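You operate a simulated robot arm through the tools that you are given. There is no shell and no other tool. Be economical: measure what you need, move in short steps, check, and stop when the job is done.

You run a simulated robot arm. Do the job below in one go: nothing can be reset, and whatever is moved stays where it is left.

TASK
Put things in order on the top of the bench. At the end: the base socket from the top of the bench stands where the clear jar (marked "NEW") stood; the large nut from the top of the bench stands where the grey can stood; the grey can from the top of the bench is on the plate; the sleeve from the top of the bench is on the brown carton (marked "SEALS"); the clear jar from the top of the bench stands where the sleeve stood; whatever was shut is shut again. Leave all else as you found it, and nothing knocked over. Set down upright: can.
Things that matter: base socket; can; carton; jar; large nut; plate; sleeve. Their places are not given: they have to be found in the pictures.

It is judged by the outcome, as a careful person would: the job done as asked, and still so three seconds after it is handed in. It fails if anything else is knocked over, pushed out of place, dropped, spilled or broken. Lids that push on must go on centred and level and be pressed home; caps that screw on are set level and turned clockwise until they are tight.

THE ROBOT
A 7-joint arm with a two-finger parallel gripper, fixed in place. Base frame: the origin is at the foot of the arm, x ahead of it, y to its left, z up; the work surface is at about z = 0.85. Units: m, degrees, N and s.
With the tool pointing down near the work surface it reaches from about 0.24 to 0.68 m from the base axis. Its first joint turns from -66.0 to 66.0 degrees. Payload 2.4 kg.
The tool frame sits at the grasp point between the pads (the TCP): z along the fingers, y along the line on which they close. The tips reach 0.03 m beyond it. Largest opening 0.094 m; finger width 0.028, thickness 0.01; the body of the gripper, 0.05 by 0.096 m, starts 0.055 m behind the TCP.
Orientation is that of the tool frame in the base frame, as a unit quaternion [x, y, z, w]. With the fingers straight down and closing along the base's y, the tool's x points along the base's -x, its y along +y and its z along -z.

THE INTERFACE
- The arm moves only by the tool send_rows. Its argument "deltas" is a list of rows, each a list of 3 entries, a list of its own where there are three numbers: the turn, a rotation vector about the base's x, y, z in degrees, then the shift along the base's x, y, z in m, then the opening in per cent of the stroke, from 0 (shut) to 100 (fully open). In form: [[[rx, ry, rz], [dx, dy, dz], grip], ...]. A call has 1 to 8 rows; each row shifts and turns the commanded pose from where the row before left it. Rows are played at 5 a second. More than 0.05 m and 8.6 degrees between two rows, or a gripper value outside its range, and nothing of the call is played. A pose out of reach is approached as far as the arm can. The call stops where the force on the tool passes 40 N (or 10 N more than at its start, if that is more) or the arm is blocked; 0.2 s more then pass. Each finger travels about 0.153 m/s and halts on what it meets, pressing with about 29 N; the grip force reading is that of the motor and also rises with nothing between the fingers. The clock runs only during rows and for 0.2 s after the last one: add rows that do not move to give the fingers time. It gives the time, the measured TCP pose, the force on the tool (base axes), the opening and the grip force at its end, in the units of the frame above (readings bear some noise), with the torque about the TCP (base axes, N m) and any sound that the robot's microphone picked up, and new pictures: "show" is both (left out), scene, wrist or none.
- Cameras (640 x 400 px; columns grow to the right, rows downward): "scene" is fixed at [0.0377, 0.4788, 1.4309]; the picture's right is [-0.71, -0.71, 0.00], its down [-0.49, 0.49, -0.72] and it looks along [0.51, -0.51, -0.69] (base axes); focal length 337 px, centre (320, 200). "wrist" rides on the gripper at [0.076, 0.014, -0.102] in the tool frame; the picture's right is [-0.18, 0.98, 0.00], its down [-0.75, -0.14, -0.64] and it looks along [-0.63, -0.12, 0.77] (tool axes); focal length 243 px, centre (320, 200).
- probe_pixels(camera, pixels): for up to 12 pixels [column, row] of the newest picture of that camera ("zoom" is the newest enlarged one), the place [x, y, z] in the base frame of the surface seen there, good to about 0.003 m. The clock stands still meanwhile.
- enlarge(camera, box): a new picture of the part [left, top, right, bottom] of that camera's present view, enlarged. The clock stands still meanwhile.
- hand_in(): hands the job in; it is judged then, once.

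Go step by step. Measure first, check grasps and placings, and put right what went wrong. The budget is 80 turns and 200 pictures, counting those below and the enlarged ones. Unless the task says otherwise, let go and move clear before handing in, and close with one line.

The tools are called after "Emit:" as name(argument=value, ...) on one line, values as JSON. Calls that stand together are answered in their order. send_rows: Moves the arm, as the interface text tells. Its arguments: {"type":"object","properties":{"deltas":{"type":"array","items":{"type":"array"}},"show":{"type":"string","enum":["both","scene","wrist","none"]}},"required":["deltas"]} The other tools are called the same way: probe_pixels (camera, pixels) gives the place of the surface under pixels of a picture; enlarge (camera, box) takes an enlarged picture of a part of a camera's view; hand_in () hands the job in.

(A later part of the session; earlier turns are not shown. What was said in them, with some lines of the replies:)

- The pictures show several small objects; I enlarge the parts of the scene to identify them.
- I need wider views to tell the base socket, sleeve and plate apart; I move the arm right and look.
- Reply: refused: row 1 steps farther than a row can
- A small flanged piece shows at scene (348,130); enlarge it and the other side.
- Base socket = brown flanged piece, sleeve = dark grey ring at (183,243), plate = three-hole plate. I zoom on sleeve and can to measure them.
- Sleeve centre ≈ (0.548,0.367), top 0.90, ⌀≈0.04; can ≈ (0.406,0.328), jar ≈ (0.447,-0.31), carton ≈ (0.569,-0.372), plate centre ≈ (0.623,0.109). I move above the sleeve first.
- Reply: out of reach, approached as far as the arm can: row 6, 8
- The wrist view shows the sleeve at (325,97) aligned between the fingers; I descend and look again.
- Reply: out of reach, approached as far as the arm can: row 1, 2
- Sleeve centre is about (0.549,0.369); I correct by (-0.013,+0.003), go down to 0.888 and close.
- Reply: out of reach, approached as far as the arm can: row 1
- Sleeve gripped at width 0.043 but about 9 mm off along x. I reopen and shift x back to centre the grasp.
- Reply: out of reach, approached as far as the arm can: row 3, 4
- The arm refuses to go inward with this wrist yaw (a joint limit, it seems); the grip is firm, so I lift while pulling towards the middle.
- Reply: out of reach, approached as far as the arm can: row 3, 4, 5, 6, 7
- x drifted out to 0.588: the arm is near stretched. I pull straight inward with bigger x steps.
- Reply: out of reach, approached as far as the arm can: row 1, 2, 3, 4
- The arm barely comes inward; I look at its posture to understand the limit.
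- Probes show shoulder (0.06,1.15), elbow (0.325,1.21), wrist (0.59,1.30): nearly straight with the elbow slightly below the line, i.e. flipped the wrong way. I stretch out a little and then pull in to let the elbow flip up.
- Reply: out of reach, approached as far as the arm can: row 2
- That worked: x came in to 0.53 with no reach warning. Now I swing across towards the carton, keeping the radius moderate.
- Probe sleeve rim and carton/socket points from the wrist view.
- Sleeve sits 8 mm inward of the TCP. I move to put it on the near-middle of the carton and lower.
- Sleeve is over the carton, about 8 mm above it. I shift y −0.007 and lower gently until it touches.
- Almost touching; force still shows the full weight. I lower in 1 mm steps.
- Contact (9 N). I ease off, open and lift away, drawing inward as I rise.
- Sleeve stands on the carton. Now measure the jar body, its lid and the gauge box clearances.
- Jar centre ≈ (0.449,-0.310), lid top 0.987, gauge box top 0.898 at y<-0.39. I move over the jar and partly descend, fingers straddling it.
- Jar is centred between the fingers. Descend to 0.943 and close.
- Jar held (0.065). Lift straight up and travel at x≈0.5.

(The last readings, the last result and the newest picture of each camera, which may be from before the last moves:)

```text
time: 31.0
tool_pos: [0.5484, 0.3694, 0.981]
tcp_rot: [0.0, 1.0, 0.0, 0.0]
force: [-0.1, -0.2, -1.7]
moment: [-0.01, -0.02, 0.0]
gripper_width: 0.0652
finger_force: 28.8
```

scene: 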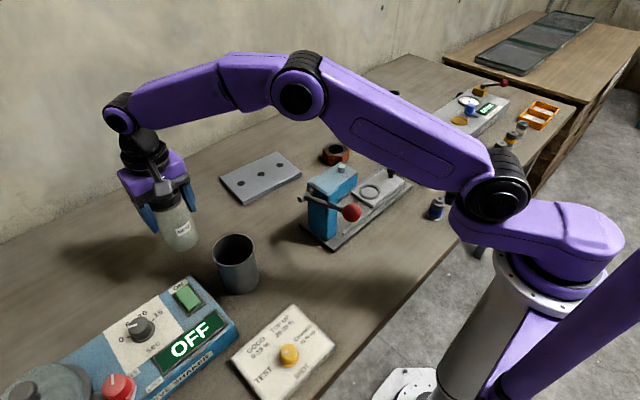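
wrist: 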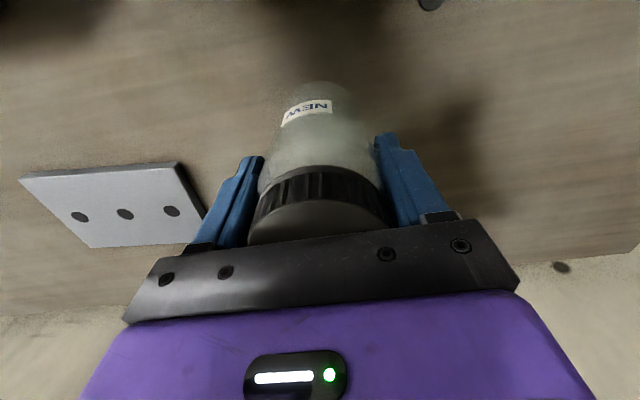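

Right above the old sleeve place. Lower to just above contact, then 1 mm steps.

Emit:
send_rows(deltas=[[[0, 0, 0], [0, 0, -0.02], 40], [[0, 0, 0], [0, 0, -0.012], 40], [[0, 0, 0], [0, 0, -0.003], 40], [[0, 0, 0], [0, 0, -0.001], 40], [[0, 0, 0], [0, 0, 0], 40]], show="none")

```text
time: 32.2
tool_pos: [0.548, 0.3677, 0.9434]
tcp_rot: [0.0, 1.0, 0.0, 0.0]
force: [-0.9, -1.0, 1.5]
moment: [-0.05, 0.11, -0.01]
gripper_width: 0.0655
finger_force: 29.1
```

Contact is felt (fz −1.8 → +1.5). Release and rise.

Emit:
send_rows(deltas=[[[0, 0, 0], [0, 0, 0], 70], [[0, 0, 0], [0, 0, 0], 95], [[0, 0, 0], [0, 0, 0], 100], [[0, 0, 0], [0, 0, 0.03], 100], [[0, 0, 0], [0, 0, 0.04], 100], [[0, 0, 0], [-0.005, -0.005, 0.04], 100], [[0, 0, 0], [-0.03, -0.03, 0.01], 100]])

Emit:
enlarge(camera="scene", box=[130, 180, 290, 300])

```text
time: 33.8
tool_pos: [0.5119, 0.3322, 1.0672]
tcp_rot: [0.0, 1.0, 0.0, -0.001]
force: [-0.8, 0.5, 0.4]
moment: [0.01, 0.02, -0.03]
gripper_width: 0.0937
finger_force: 0.1
```

scene: 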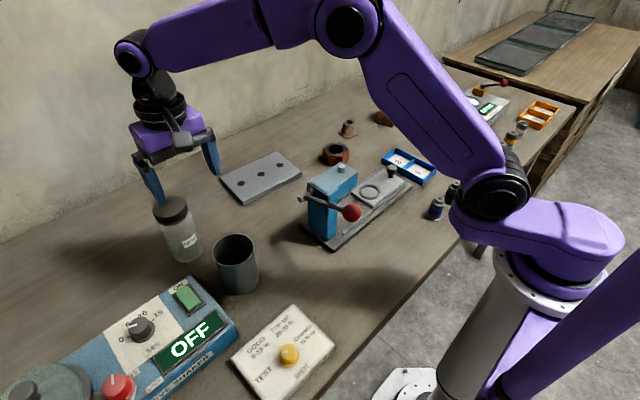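
wrist: 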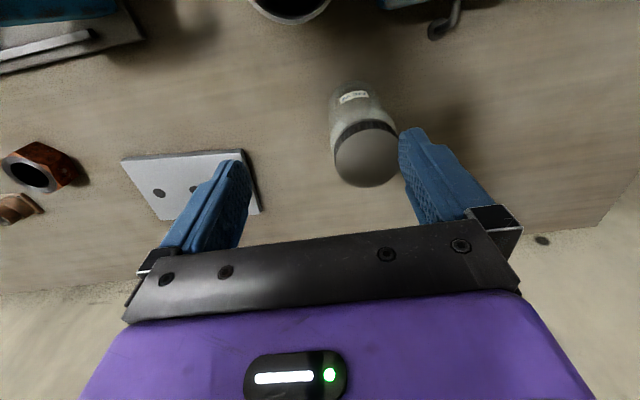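

```text
3.33 times, centred on (210, 240) of scene
```

zoom: 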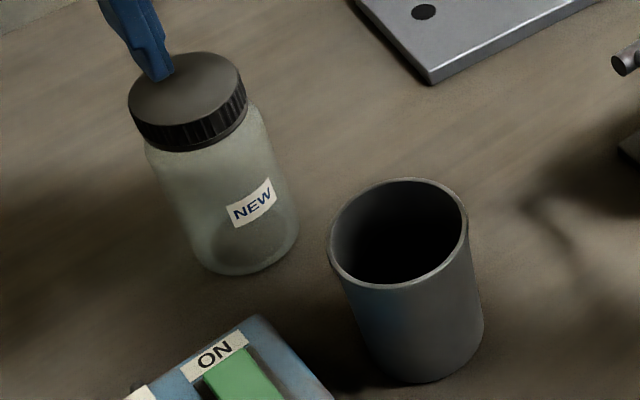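

Jar stands on the sleeve's old place. Now to the can: move above it.

Emit:
send_rows(deltas=[[[0, 0, 0], [-0.045, 0, 0], 100], [[0, 0, 0], [-0.045, -0.003, 0], 100], [[0, 0, 0], [-0.015, -0.002, -0.02], 100], [[0, 0, 0], [0, 0, 0], 100]])

```text
time: 34.8
tool_pos: [0.4069, 0.3279, 1.0437]
tcp_rot: [0.0, 1.0, 0.0, -0.001]
force: [-0.6, -0.7, 0.0]
moment: [-0.03, -0.02, 0.0]
gripper_width: 0.0937
finger_force: 0.0
```

scene: 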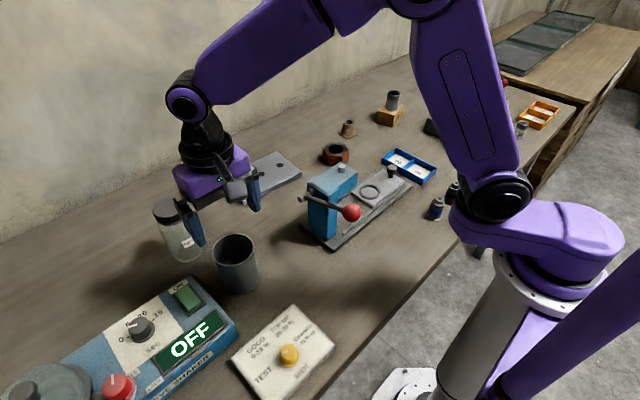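
wrist: 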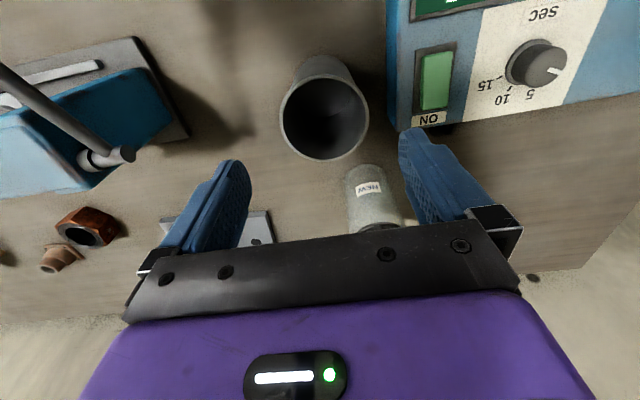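

Emit:
probe_pixels(camera="wrist", pixels=[[281, 118], [368, 118], [322, 160], [325, 78], [412, 126], [400, 100], [128, 155], [75, 160]])

```text
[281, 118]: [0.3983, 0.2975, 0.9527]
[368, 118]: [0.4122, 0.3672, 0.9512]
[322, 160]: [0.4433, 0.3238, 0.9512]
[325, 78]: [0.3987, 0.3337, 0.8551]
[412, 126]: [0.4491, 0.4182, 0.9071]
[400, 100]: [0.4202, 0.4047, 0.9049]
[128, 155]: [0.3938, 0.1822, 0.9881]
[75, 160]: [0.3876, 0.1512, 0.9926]
```

Can centre ≈ (0.407,0.330). Descend to 0.938 and close.

Emit:
send_rows(deltas=[[[0, 0, 0], [0, 0.002, -0.04], 100], [[0, 0, 0], [0, 0, -0.04], 100], [[0, 0, 0], [0, 0, -0.025], 100], [[0, 0, 0], [0, 0, 0], 100], [[0, 0, 0], [0, 0, 0], 50], [[0, 0, 0], [0, 0, 0], 50], [[0, 0, 0], [0, 0, 0], 50]])

```text
time: 36.4
tool_pos: [0.4079, 0.3313, 0.9388]
tcp_rot: [0.0, 1.0, -0.001, 0.001]
force: [-0.4, -0.7, -0.2]
moment: [-0.01, 0.01, 0.01]
gripper_width: 0.0708
finger_force: 29.0
```

scene: 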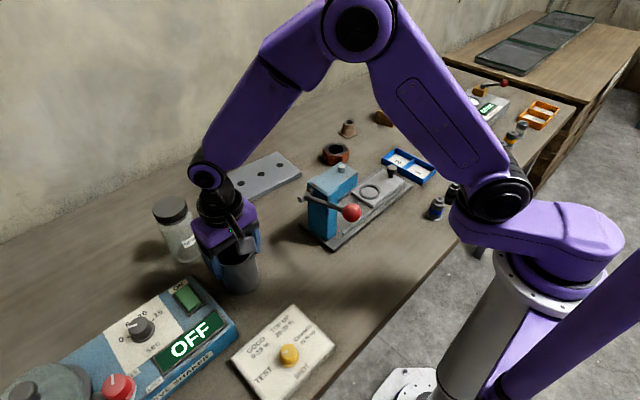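
wrist: 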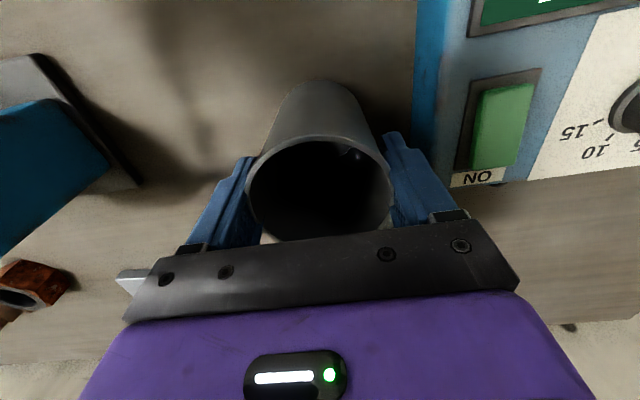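

Can held (0.071). Lift and carry to the plate, steering clear of jar and press.

Emit:
send_rows(deltas=[[[0, 0, 0], [0, 0, 0.02], 50], [[0, 0, 0], [0, 0, 0.04], 50], [[0, 0, 0], [0, 0, 0.04], 50], [[0, 0, 0], [0.025, -0.035, 0], 50], [[0, 0, 0], [0.025, -0.035, 0], 50], [[0, 0, 0], [0.03, -0.035, 0], 50], [[0, 0, 0], [0.035, -0.035, 0], 50]], show="none")

Emit:
send_rows(deltas=[[[0, 0, 0], [0.035, -0.03, 0], 50], [[0, 0, 0], [0.03, -0.03, 0], 50], [[0, 0, 0], [0.022, -0.02, -0.03], 50], [[0, 0, 0], [0, 0, -0.02], 50], [[0, 0, 0], [0, 0, 0], 50]])

```text
time: 38.0
tool_pos: [0.5205, 0.1896, 1.037]
tcp_rot: [-0.002, 1.0, 0.0, 0.0]
force: [-0.6, 0.5, -1.3]
moment: [-0.01, -0.03, 0.04]
gripper_width: 0.0709
finger_force: 29.4
```

```text
time: 39.2
tool_pos: [0.6099, 0.11, 0.9884]
tcp_rot: [0.0, 1.0, 0.0, 0.001]
force: [0.4, 0.5, -1.0]
moment: [-0.04, 0.01, -0.05]
gripper_width: 0.0711
finger_force: 28.6
```

scene: 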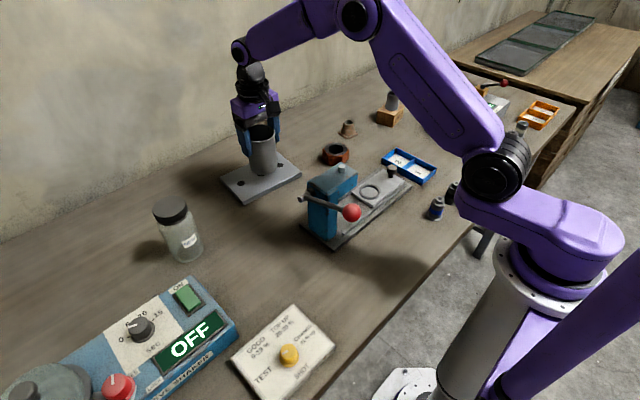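
wrist: 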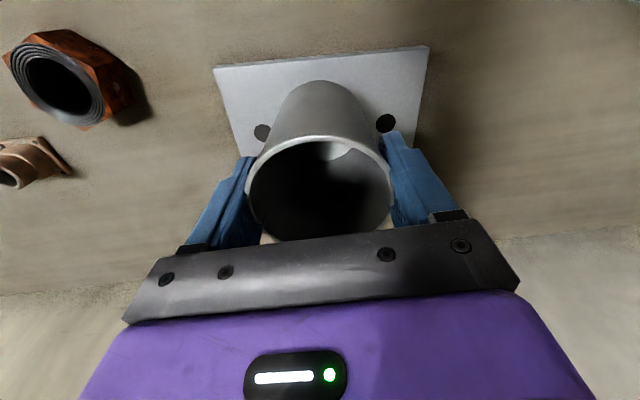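

Centred in y over the plate; 10 mm more in x, then lower to near contact (~0.955).

Emit:
send_rows(deltas=[[[0, 0, 0], [0.01, 0, -0.015], 50], [[0, 0, 0], [0, 0, -0.012], 50], [[0, 0, 0], [0, 0, -0.003], 50], [[0, 0, 0], [0, 0, -0.0015], 50], [[0, 0, 0], [0, 0, 0], 50]], show="none")

Emit:
enlarge(camera="scene", box=[210, 110, 320, 210])

```text
time: 40.4
tool_pos: [0.6175, 0.1101, 0.956]
tcp_rot: [0.0, 1.0, 0.0, 0.0]
force: [-0.6, -0.2, -1.7]
moment: [-0.02, 0.0, 0.05]
gripper_width: 0.071
finger_force: 29.2
```

```text
4.00 times, centred on (265, 160) of scene
```

zoom: 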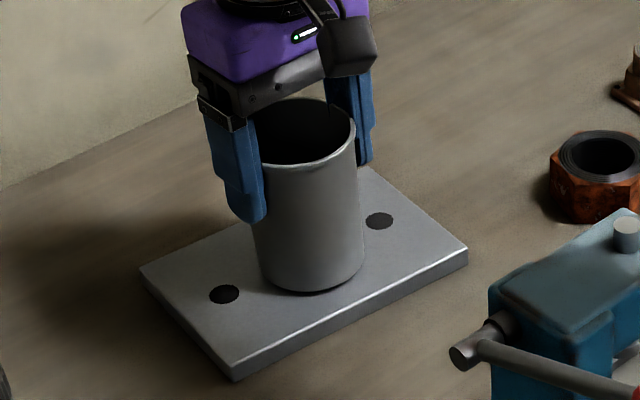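

Almost touching; lower in 1 mm steps.

Emit:
send_rows(deltas=[[[0, 0, 0], [0, 0, -0.001], 50], [[0, 0, 0], [0, 0, -0.001], 50], [[0, 0, 0], [0, 0, 0], 50]], show="none")

```text
time: 41.2
tool_pos: [0.6204, 0.1102, 0.9551]
tcp_rot: [0.001, 1.0, 0.0, 0.0]
force: [1.1, 0.7, -1.1]
moment: [0.03, -0.04, 0.02]
gripper_width: 0.0709
finger_force: 28.8
```

Emit:
send_rows(deltas=[[[0, 0, 0], [0, 0, -0.001], 50], [[0, 0, 0], [0, 0, -0.0005], 50], [[0, 0, 0], [0, 0, 0], 50]], show="none")

```text
time: 42.0
tool_pos: [0.6204, 0.109, 0.9539]
tcp_rot: [0.0, 1.0, 0.0, 0.0]
force: [-2.0, -0.4, 4.2]
moment: [-0.1, 0.22, -0.02]
gripper_width: 0.0708
finger_force: 29.2
```

Contact. Release and rise.

Emit:
send_rows(deltas=[[[0, 0, 0], [0, 0, 0], 75], [[0, 0, 0], [0, 0, 0], 100], [[0, 0, 0], [0, 0, 0], 100], [[0, 0, 0], [0, 0, 0.03], 100], [[0, 0, 0], [0, 0, 0.035], 100], [[0, 0, 0], [-0.02, 0, 0.03], 100], [[0, 0, 0], [-0.03, -0.03, 0], 100], [[0, 0, 0], [-0.02, -0.04, 0], 100]])

Emit:
enlarge(camera="scene", box=[210, 100, 370, 200])

```text
time: 43.8
tool_pos: [0.5492, 0.04, 1.0489]
tcp_rot: [0.0, 1.0, -0.001, 0.001]
force: [0.7, 0.0, 0.2]
moment: [0.03, 0.06, -0.04]
gripper_width: 0.0941
finger_force: 0.0
```

scene: 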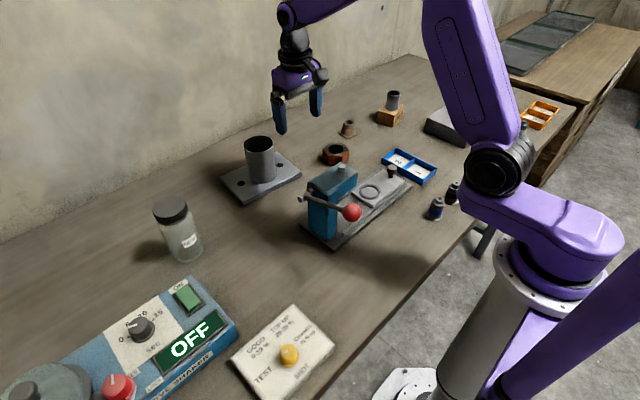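
wrist: 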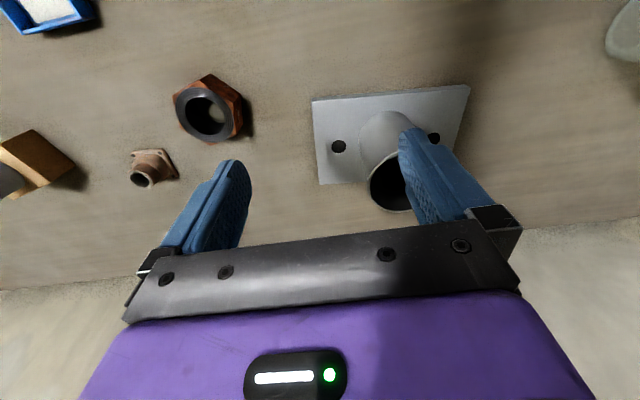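

```text
4.00 times, centred on (290, 150) of scene
```

zoom: 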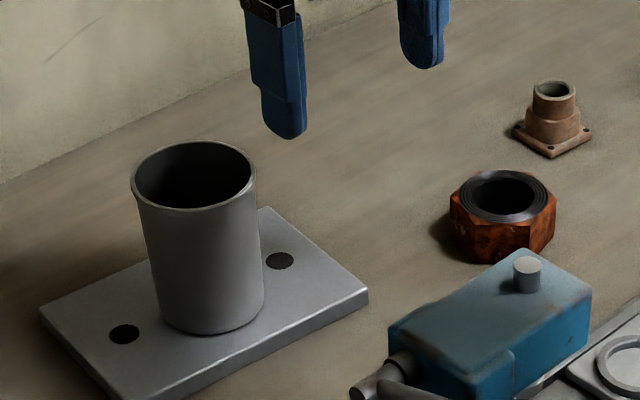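

Can stands on the plate. Next the nut: hover over (0.549,-0.092).

Emit:
send_rows(deltas=[[[0, 0, 0], [0, -0.045, 0], 100], [[0, 0, 0], [0, -0.045, 0], 100], [[0, 0, 0], [0, -0.042, 0], 100], [[0, 0, 0], [0, 0, -0.045], 100], [[0, 0, 0], [0, 0, -0.035], 100], [[0, 0, 0], [0, 0, 0], 100]], show="wrist")

Emit:
enlarge(camera="wrist", box=[240, 40, 400, 240])

```text
time: 45.2
tool_pos: [0.5522, -0.0906, 0.9686]
tcp_rot: [0.0, 1.0, 0.001, 0.0]
force: [0.5, 0.8, -0.2]
moment: [-0.02, 0.0, -0.02]
gripper_width: 0.0939
finger_force: 0.1
```

wrist: 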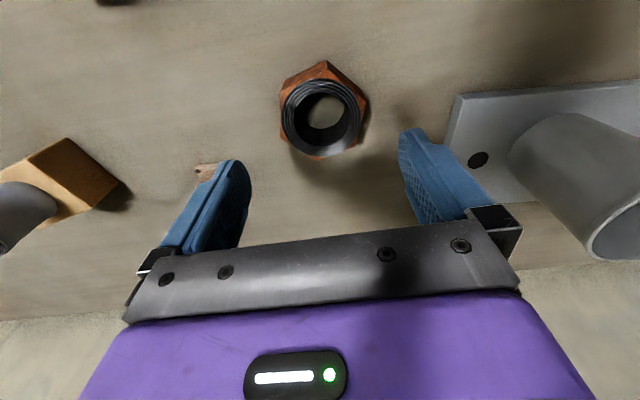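

```text
2.00 times, centred on (320, 140) of wrist
```

zoom: 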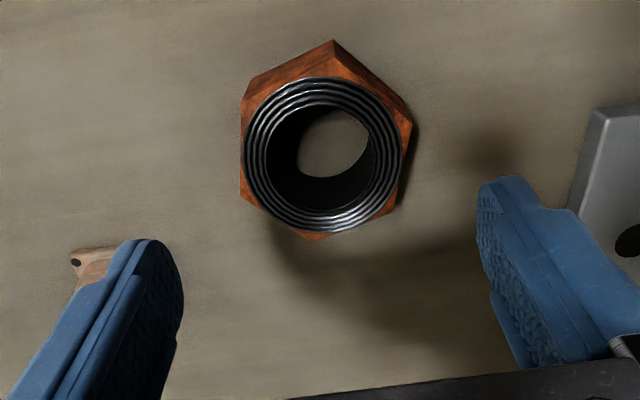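

Emit:
probe_pixels(camera="zoom", pixels=[[312, 239], [242, 194], [243, 100], [334, 42], [334, 60], [410, 125], [397, 203], [246, 155], [402, 160], [322, 78], [318, 231], [290, 75]])

```text
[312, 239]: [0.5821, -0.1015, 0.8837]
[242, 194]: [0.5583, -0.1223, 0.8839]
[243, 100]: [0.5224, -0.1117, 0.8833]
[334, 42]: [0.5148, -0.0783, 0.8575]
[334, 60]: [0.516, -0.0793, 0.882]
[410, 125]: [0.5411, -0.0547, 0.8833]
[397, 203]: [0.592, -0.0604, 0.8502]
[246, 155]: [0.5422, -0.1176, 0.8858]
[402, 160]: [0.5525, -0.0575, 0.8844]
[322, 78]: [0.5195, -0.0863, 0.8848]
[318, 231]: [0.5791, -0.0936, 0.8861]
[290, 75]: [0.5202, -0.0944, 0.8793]
```

Nut centre ≈ (0.549,-0.0895), flat normals at about 72°; I turn the tool −18° about z and descend to z≈0.884, then close.

Emit:
send_rows(deltas=[[[0, 0, -6], [-0.002, 0.001, -0.015], 100], [[0, 0, -6], [0, 0, -0.02], 100], [[0, 0, -6], [0, 0, -0.01], 100], [[0, 0, 0], [0, 0, 0], 100]], show="wrist")

```text
time: 46.2
tool_pos: [0.5487, -0.0913, 0.9232]
tcp_rot: [0.158, 0.988, 0.0, 0.0]
force: [0.2, 0.1, -0.1]
moment: [0.0, -0.04, -0.02]
gripper_width: 0.0942
finger_force: 0.1
```

wrist: 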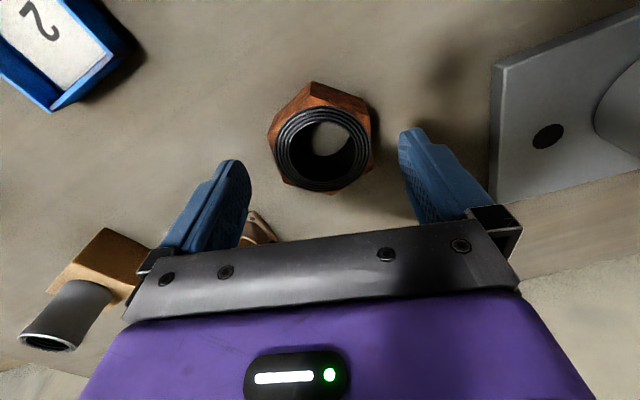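

Emit:
send_rows(deltas=[[[0, 0, 0], [0, 0.001, -0.02], 100], [[0, 0, 0], [0, 0, -0.018], 100], [[0, 0, 0], [0, 0, 0], 100], [[0, 0, 0], [0, 0, 0], 45], [[0, 0, 0], [0, 0, 0], 45], [[0, 0, 0], [0, 0, 0], 45]], show="wrist")

```text
time: 47.6
tool_pos: [0.5486, -0.0898, 0.885]
tcp_rot: [0.156, 0.988, 0.001, 0.0]
force: [1.2, 1.4, -0.9]
moment: [0.05, -0.19, 0.03]
gripper_width: 0.0684
finger_force: 29.4
```

wrist: 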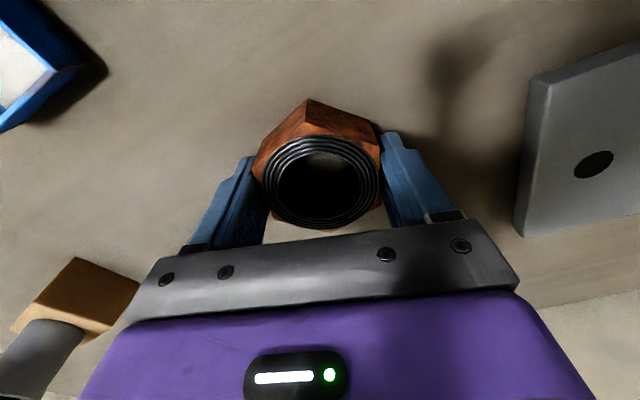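

Width 0.068 is a bit larger than expected; I look closer to see if flats are held.

Emit:
enlarge(camera="wrist", box=[180, 80, 460, 250])

Emit:
enlarge(camera="scene", box=[290, 90, 390, 180])

```text
2.29 times, centred on (320, 165) of wrist
```

zoom: 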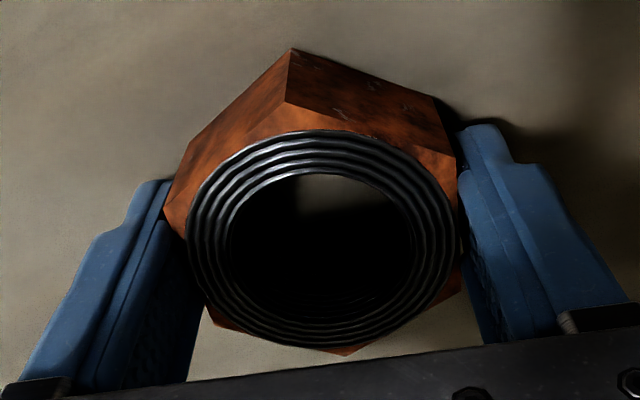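

```text
4.44 times, centred on (340, 135) of scene
```

zoom: 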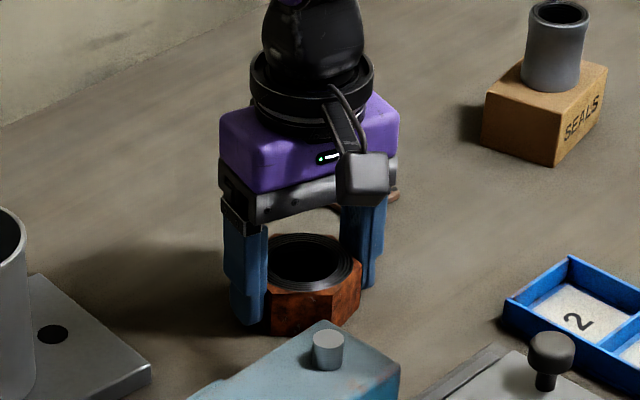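

The pads lie on opposite flats (chamfered top explains the width). Lift gently and check.

Emit:
send_rows(deltas=[[[0, 0, 0], [0, 0, 0.01], 45], [[0, 0, 0], [0, 0, 0.02], 45], [[0, 0, 0], [0, 0, 0.03], 45], [[0, 0, 0], [0, 0, 0.03], 45], [[0, 0, 0], [0, 0, 0], 45]], show="both")

```text
time: 48.8
tool_pos: [0.5472, -0.0903, 0.9742]
tcp_rot: [0.157, 0.988, 0.0, -0.001]
force: [-0.5, -0.4, -5.4]
moment: [-0.02, 0.0, 0.03]
gripper_width: 0.0686
finger_force: 29.4
```

scene: 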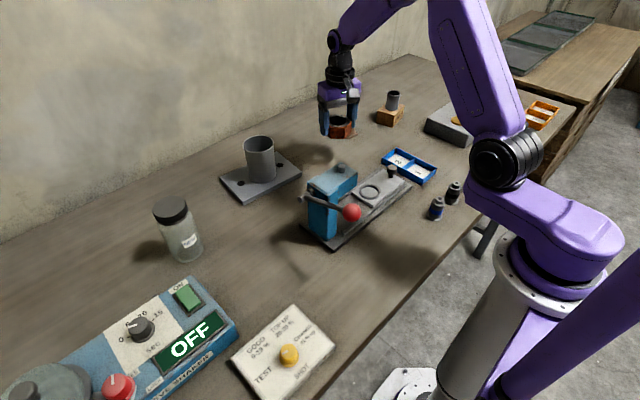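
wrist: 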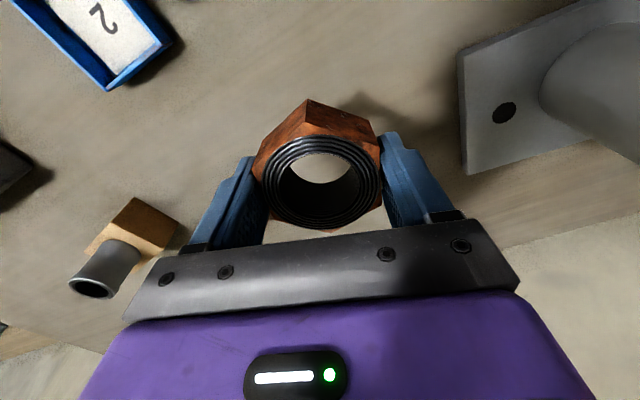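

Held firmly (≈0.54 kg). Carry at z≈1.06 behind the press, turning the tool back +18°.

Emit:
send_rows(deltas=[[[0, 0, 0], [-0.015, 0, 0.045], 45], [[0, 0, 0], [-0.02, 0, 0.04], 45], [[0, 0, 6], [0, 0.05, 0], 45], [[0, 0, 6], [0, 0.05, 0], 45], [[0, 0, 6], [0, 0.05, 0], 45], [[0, 0, 0], [0, 0.05, 0], 45], [[0, 0, 0], [0, 0.05, 0], 45], [[0, 0, 0], [0, 0.05, 0], 45]], show="none")

Emit:
send_rows(deltas=[[[0, 0, 0], [-0.02, 0.045, 0], 45], [[0, 0, 0], [-0.035, 0.035, 0], 45], [[0, 0, 0], [-0.035, 0.03, 0], 45], [[0, 0, 0], [-0.015, 0.01, -0.03], 45], [[0, 0, 0], [0, 0, -0.045], 45], [[0, 0, 0], [0, 0, 0], 45]])

```text
time: 50.6
tool_pos: [0.5106, 0.209, 1.0592]
tcp_rot: [0.002, 1.0, 0.0, -0.002]
force: [1.0, 0.4, -5.7]
moment: [0.02, 0.0, 0.02]
gripper_width: 0.0683
finger_force: 29.1
```

```text
time: 52.0
tool_pos: [0.4065, 0.3298, 0.9829]
tcp_rot: [0.0, 1.0, 0.0, 0.0]
force: [-1.0, -0.1, -6.3]
moment: [0.01, -0.01, 0.0]
gripper_width: 0.0684
finger_force: 28.3
```

scene: 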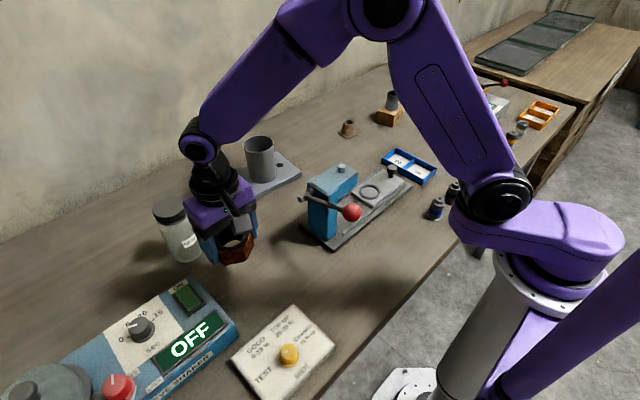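
wrist: 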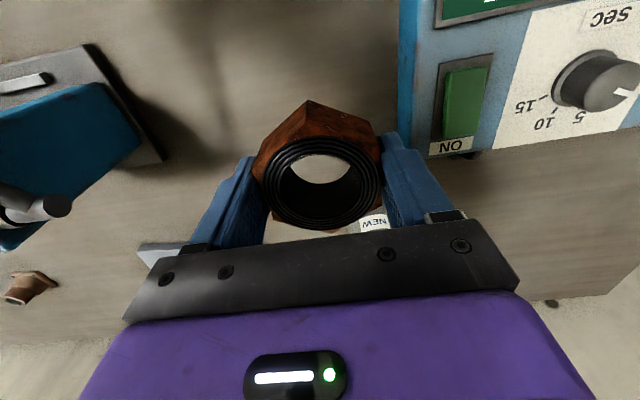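

Check the shaker edge clearance to the +y finger before lowering.

Emit:
probe_pixels(camera="wrist", pixels=[[408, 20], [405, 80], [402, 130], [416, 40], [416, 100], [416, 140], [430, 155]])

```text
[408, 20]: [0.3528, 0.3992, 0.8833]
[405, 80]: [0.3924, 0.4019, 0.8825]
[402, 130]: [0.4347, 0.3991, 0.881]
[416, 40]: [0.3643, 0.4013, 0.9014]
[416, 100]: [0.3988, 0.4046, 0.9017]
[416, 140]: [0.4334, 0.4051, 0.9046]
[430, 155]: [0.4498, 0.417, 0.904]
```

Shaker wall is at y≈0.40, clear of the fingers (≤0.387). Lower.

Emit:
send_rows(deltas=[[[0, 0, 0], [0, 0, -0.04], 45], [[0, 0, 0], [0, 0, -0.035], 45], [[0, 0, 0], [0, 0, -0.018], 45], [[0, 0, 0], [0, 0, -0.003], 45], [[0, 0, 0], [0, 0, 0], 45]], show="none")

```text
time: 53.2
tool_pos: [0.408, 0.3297, 0.8893]
tcp_rot: [0.0, 1.0, 0.0, 0.0]
force: [0.8, 0.9, -5.2]
moment: [0.02, -0.06, 0.0]
gripper_width: 0.0687
finger_force: 29.4
```

Emit:
send_rows(deltas=[[[0, 0, 0], [0, 0, -0.0015], 45], [[0, 0, 0], [0, 0, -0.0015], 45], [[0, 0, 0], [0, 0, -0.001], 45], [[0, 0, 0], [0, 0, 0], 45]], show="none")

```text
time: 54.2
tool_pos: [0.4075, 0.3301, 0.8846]
tcp_rot: [0.0, 1.0, 0.0, 0.0]
force: [-0.6, 0.7, -5.7]
moment: [0.03, 0.02, -0.09]
gripper_width: 0.0685
finger_force: 29.0
```

Emit:
send_rows(deltas=[[[0, 0, 0], [0, 0, -0.001], 45], [[0, 0, 0], [0, 0, -0.001], 45], [[0, 0, 0], [0, 0, 0], 45]], show="none")

```text
time: 55.0
tool_pos: [0.4075, 0.3311, 0.8859]
tcp_rot: [0.001, 1.0, 0.001, 0.0]
force: [-3.3, -5.2, 18.8]
moment: [-0.07, 0.05, 0.06]
gripper_width: 0.0684
finger_force: 29.1
```

Contact made. Ease up 1 mm, release, rise.

Emit:
send_rows(deltas=[[[0, 0, 0], [0, 0, 0.001], 45], [[0, 0, 0], [0, 0, 0], 80], [[0, 0, 0], [0, 0, 0], 98], [[0, 0, 0], [0, 0, 0], 98], [[0, 0, 0], [0, 0, 0.04], 98], [[0, 0, 0], [0, 0, 0.045], 98], [[0, 0, 0], [0.01, 0, 0.045], 98], [[0, 0, 0], [0.02, -0.02, 0.04], 98]])

Emit:
enlarge(camera="scene", box=[130, 180, 290, 300])

```text
time: 56.8
tool_pos: [0.4382, 0.3104, 1.056]
tcp_rot: [0.001, 1.0, 0.0, 0.001]
force: [-0.8, 1.0, 0.1]
moment: [0.03, 0.01, 0.0]
gripper_width: 0.0921
finger_force: 0.0
```

scene: 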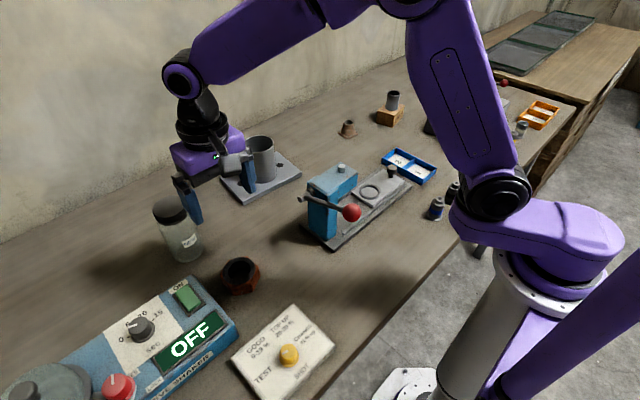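
wrist: 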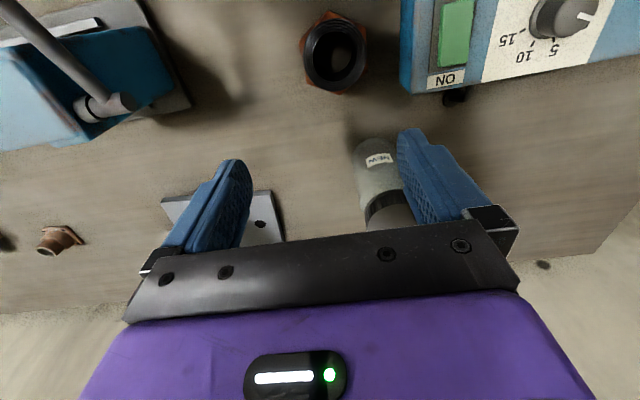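

```text
3.33 times, centred on (210, 240) of scene
```

zoom: 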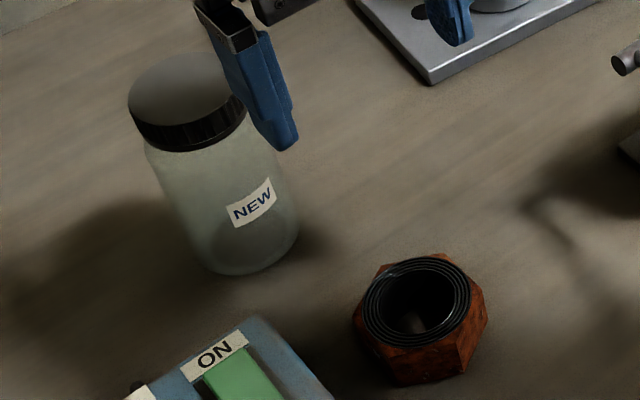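

Nut stands in place. Travel to the base socket.

Emit:
send_rows(deltas=[[[0, 0, 0], [0.02, -0.045, 0], 98], [[0, 0, 0], [0.02, -0.045, 0], 98], [[0, 0, 0], [0.02, -0.045, 0], 98], [[0, 0, 0], [0.01, -0.048, 0], 98], [[0, 0, 0], [0.01, -0.048, 0], 98], [[0, 0, 0], [0, -0.05, 0], 98], [[0, 0, 0], [0, -0.05, 0], 98], [[0, 0, 0], [0, -0.05, 0], 98]], show="none")

Emit:
send_rows(deltas=[[[0, 0, 0], [0.02, -0.04, 0], 98], [[0, 0, 0], [0.025, -0.04, -0.01], 98], [[0, 0, 0], [0.03, -0.03, -0.02], 98], [[0, 0, 0], [0.015, -0.03, -0.03], 98], [[0, 0, 0], [0, 0, -0.03], 98], [[0, 0, 0], [0, 0, 0], 98]])

```text
time: 58.6
tool_pos: [0.5187, -0.0704, 1.054]
tcp_rot: [-0.001, 1.0, -0.001, 0.0]
force: [0.6, -0.7, 0.1]
moment: [0.0, 0.01, 0.0]
gripper_width: 0.0921
finger_force: 0.0
```

```text
time: 60.0
tool_pos: [0.6072, -0.2115, 0.9632]
tcp_rot: [0.001, 1.0, 0.0, 0.0]
force: [-0.9, -0.8, 0.3]
moment: [-0.01, -0.01, -0.03]
gripper_width: 0.092
finger_force: 0.1
```

scene: 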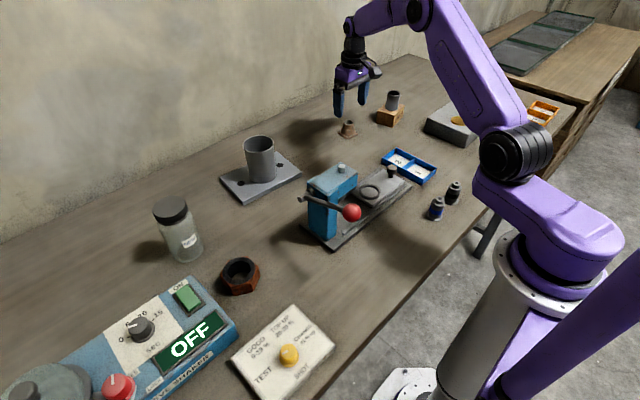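
wrist: 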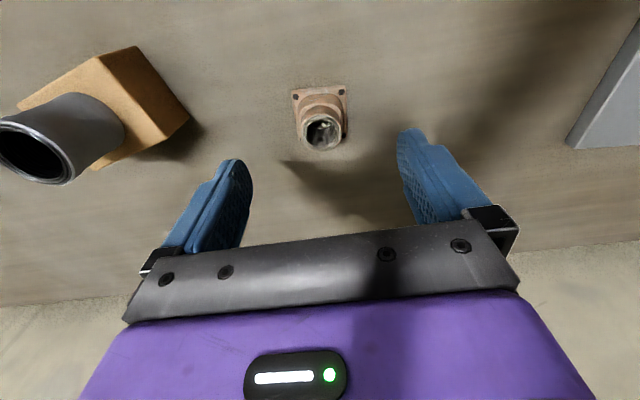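

Emit:
enlarge(camera="wrist", box=[270, 70, 370, 170])

Emit:
probe_pixels(camera="wrist", pixels=[[304, 131], [342, 131], [322, 150], [322, 115], [293, 91], [345, 87], [349, 133], [299, 110], [344, 110]])

```text
4.00 times, centred on (320, 120) of wrist
```

zoom: 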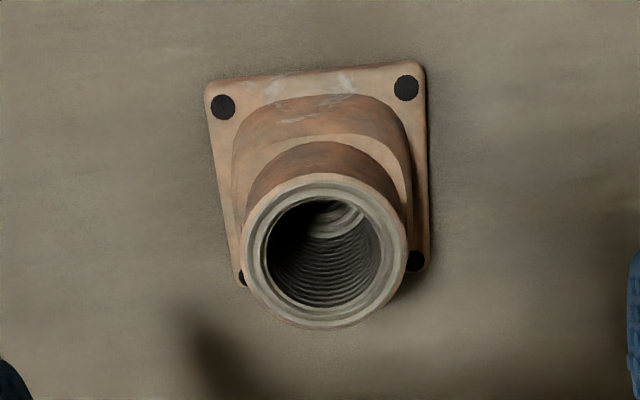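

```text
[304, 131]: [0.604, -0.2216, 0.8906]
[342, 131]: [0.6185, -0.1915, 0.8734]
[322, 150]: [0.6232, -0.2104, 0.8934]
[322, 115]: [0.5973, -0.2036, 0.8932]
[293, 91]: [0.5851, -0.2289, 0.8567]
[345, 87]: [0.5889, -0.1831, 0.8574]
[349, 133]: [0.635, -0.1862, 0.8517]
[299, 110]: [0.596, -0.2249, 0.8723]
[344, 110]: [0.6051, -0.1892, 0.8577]
```

Socket centre ≈ (0.610,-0.207), boss ⌀≈0.036, flange top 0.857. Descend to 0.891 (tips above flange) and close.

Emit:
send_rows(deltas=[[[0, 0, 0], [0.003, 0.0045, -0.03], 98], [[0, 0, 0], [0, 0, -0.03], 98], [[0, 0, 0], [0, 0, -0.012], 98], [[0, 0, 0], [0, 0, 0], 98], [[0, 0, 0], [0, 0, 0], 15], [[0, 0, 0], [0, 0, 0], 15], [[0, 0, 0], [0, 0, 0], 15], [[0, 0, 0], [0, 0, 0], 15]], show="wrist")

Emit:
enlarge(camera="scene", box=[310, 90, 390, 150])

```text
time: 61.8
tool_pos: [0.611, -0.206, 0.8928]
tcp_rot: [0.0, 1.0, 0.0, 0.0]
force: [0.9, -1.4, 1.0]
moment: [-0.08, -0.09, -0.03]
gripper_width: 0.0371
finger_force: 29.0
```

wrist: 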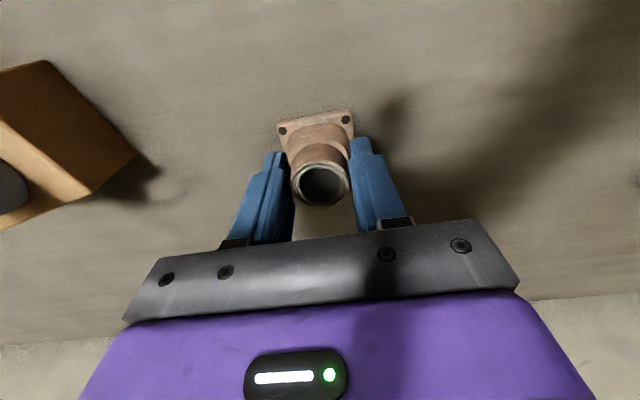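

```text
6.67 times, centred on (350, 120) of scene
```

zoom: 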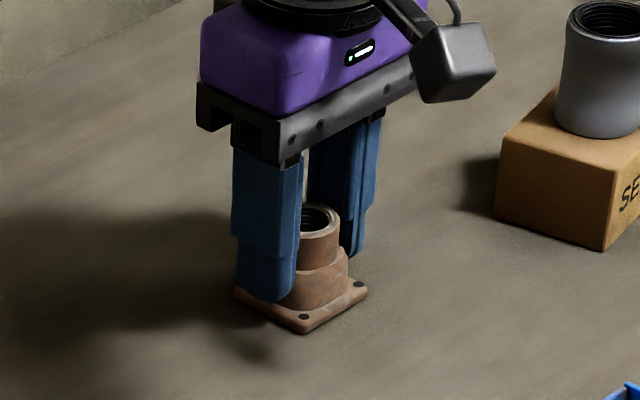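

Held on the boss. Lift and carry to the jar's old place (0.4475,-0.307).

Emit:
send_rows(deltas=[[[0, 0, 0], [0, 0, 0.02], 15], [[0, 0, 0], [0, 0, 0.04], 15], [[0, 0, 0], [0, 0, 0.04], 15], [[0, 0, 0], [-0.045, -0.015, 0], 15], [[0, 0, 0], [-0.045, -0.02, 0], 15], [[0, 0, 0], [-0.045, -0.02, 0], 15], [[0, 0, 0], [-0.0285, -0.0395, 0], 15], [[0, 0, 0], [0, -0.006, -0.045], 15]])

```text
time: 63.6
tool_pos: [0.4467, -0.3082, 0.9479]
tcp_rot: [0.0, 1.0, 0.0, 0.0]
force: [0.6, -0.3, -2.8]
moment: [0.01, -0.02, 0.01]
gripper_width: 0.0369
finger_force: 28.2
```

scene: 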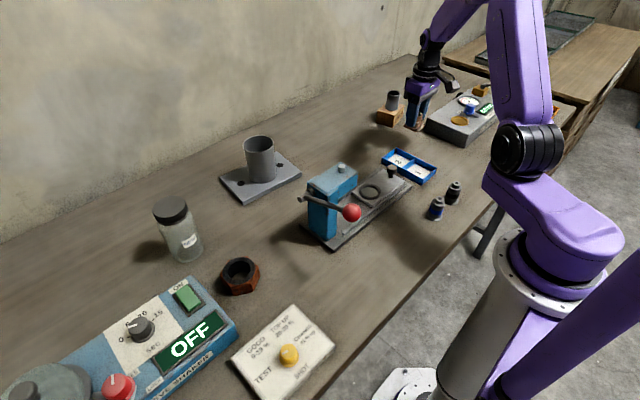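
wrist: 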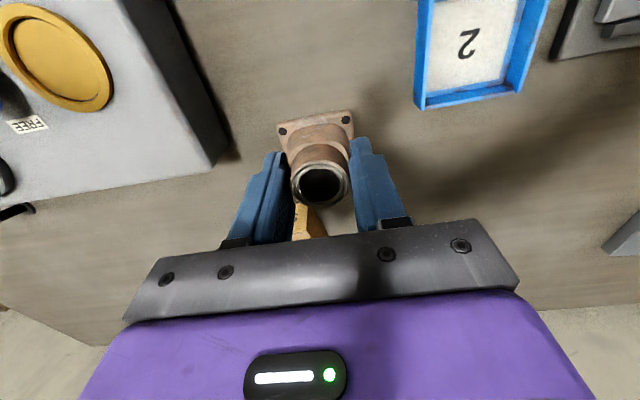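

Positioned; lower to near contact (0.893).

Emit:
send_rows(deltas=[[[0, 0, 0], [0, 0.001, -0.03], 15], [[0, 0, 0], [0, 0, -0.018], 15], [[0, 0, 0], [0, 0, -0.004], 15], [[0, 0, 0], [0, 0, -0.001], 15], [[0, 0, 0], [0, 0, 0], 15]], show="none")

```text
time: 64.8
tool_pos: [0.4461, -0.3064, 0.8946]
tcp_rot: [-0.001, 1.0, 0.0, 0.0]
force: [-0.2, -0.6, -2.7]
moment: [-0.01, 0.0, -0.02]
gripper_width: 0.0366
finger_force: 29.3
```

Emit:
send_rows(deltas=[[[0, 0, 0], [0, 0, -0.001], 15], [[0, 0, 0], [0, 0, -0.001], 15], [[0, 0, 0], [0, 0, 0], 15]], show="none")

```text
time: 65.6
tool_pos: [0.4473, -0.3056, 0.8922]
tcp_rot: [0.0, 1.0, 0.0, 0.001]
force: [-0.5, 0.1, -0.4]
moment: [-0.02, -0.05, 0.0]
gripper_width: 0.0369
finger_force: 29.2
```

Weight is nearly taken by the bench; 0.5 mm more, then release and rise straight up.

Emit:
send_rows(deltas=[[[0, 0, 0], [0, 0, -0.0005], 15], [[0, 0, 0], [0, 0, 0], 50], [[0, 0, 0], [0, 0, 0], 75], [[0, 0, 0], [0, 0, 0.035], 75], [[0, 0, 0], [0, 0, 0.045], 75], [[0, 0, 0], [0, 0, 0.045], 75], [[0, 0, 0], [-0.03, 0.03, 0.02], 90], [[0, 0, 0], [-0.03, 0.035, 0.02], 100]])

Emit:
enlarge(camera="scene", box=[330, 70, 530, 190])

```text
refused: row 8 steps farther than a row can; nothing moved
```

```text
3.20 times, centred on (430, 130) of scene
```

zoom: 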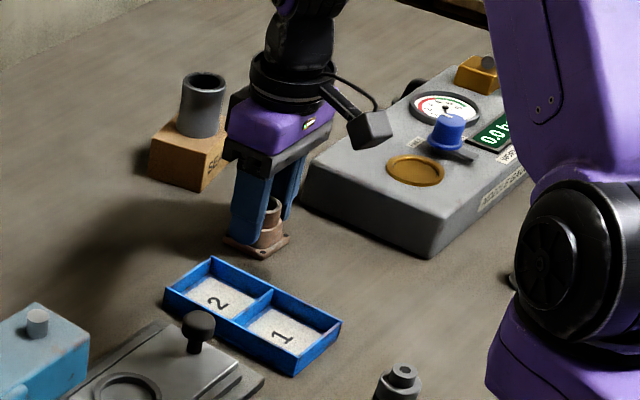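

Emit:
send_rows(deltas=[[[0, 0, 0], [0, 0, -0.0005], 15], [[0, 0, 0], [0, 0, 0], 50], [[0, 0, 0], [0, 0, 0], 75], [[0, 0, 0], [0, 0, 0.035], 75], [[0, 0, 0], [0, 0, 0.045], 75], [[0, 0, 0], [0, 0, 0.045], 75], [[0, 0, 0], [-0.03, 0.03, 0.02], 90], [[0, 0, 0], [-0.03, 0.03, 0.02], 100]])

Emit:
enlarge(camera="scene", box=[330, 70, 530, 190])

```text
time: 67.4
tool_pos: [0.3851, -0.2443, 1.058]
tcp_rot: [0.0, 1.0, 0.001, 0.001]
force: [0.1, -0.4, -0.2]
moment: [0.02, 0.0, -0.02]
gripper_width: 0.094
finger_force: 0.1
```

scene: 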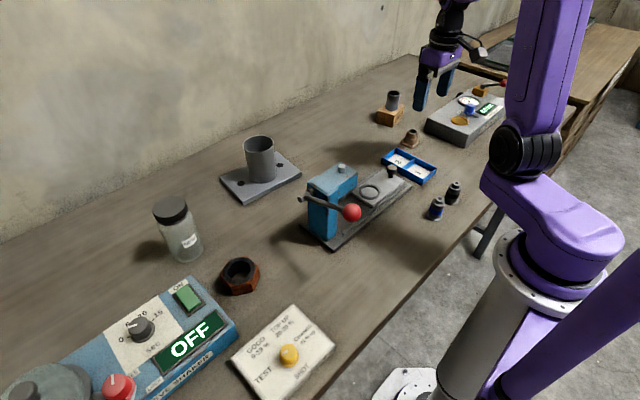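
wrist: 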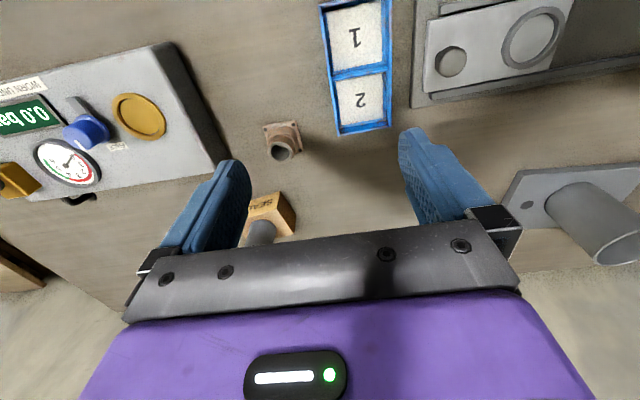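

```text
3.20 times, centred on (430, 130) of scene
```

zoom: 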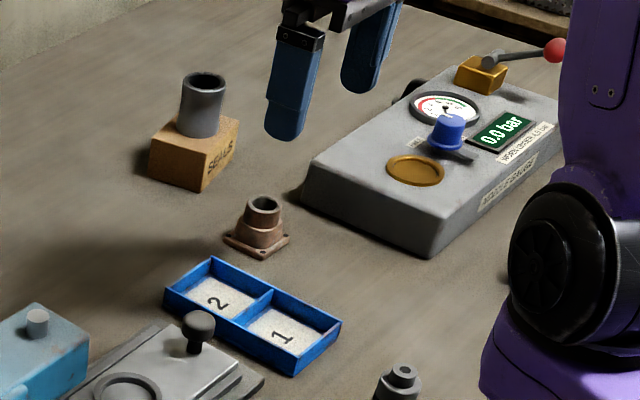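

All five pieces stand where asked, the jar is still lidded, and the arm is clear with the gripper empty. I hand in.

Emit:
hand_in()

```text
The job is handed in.
```

The job is handed in: socket, nut, can, sleeve and jar are each set down upright in their asked places, and nothing was knocked over.
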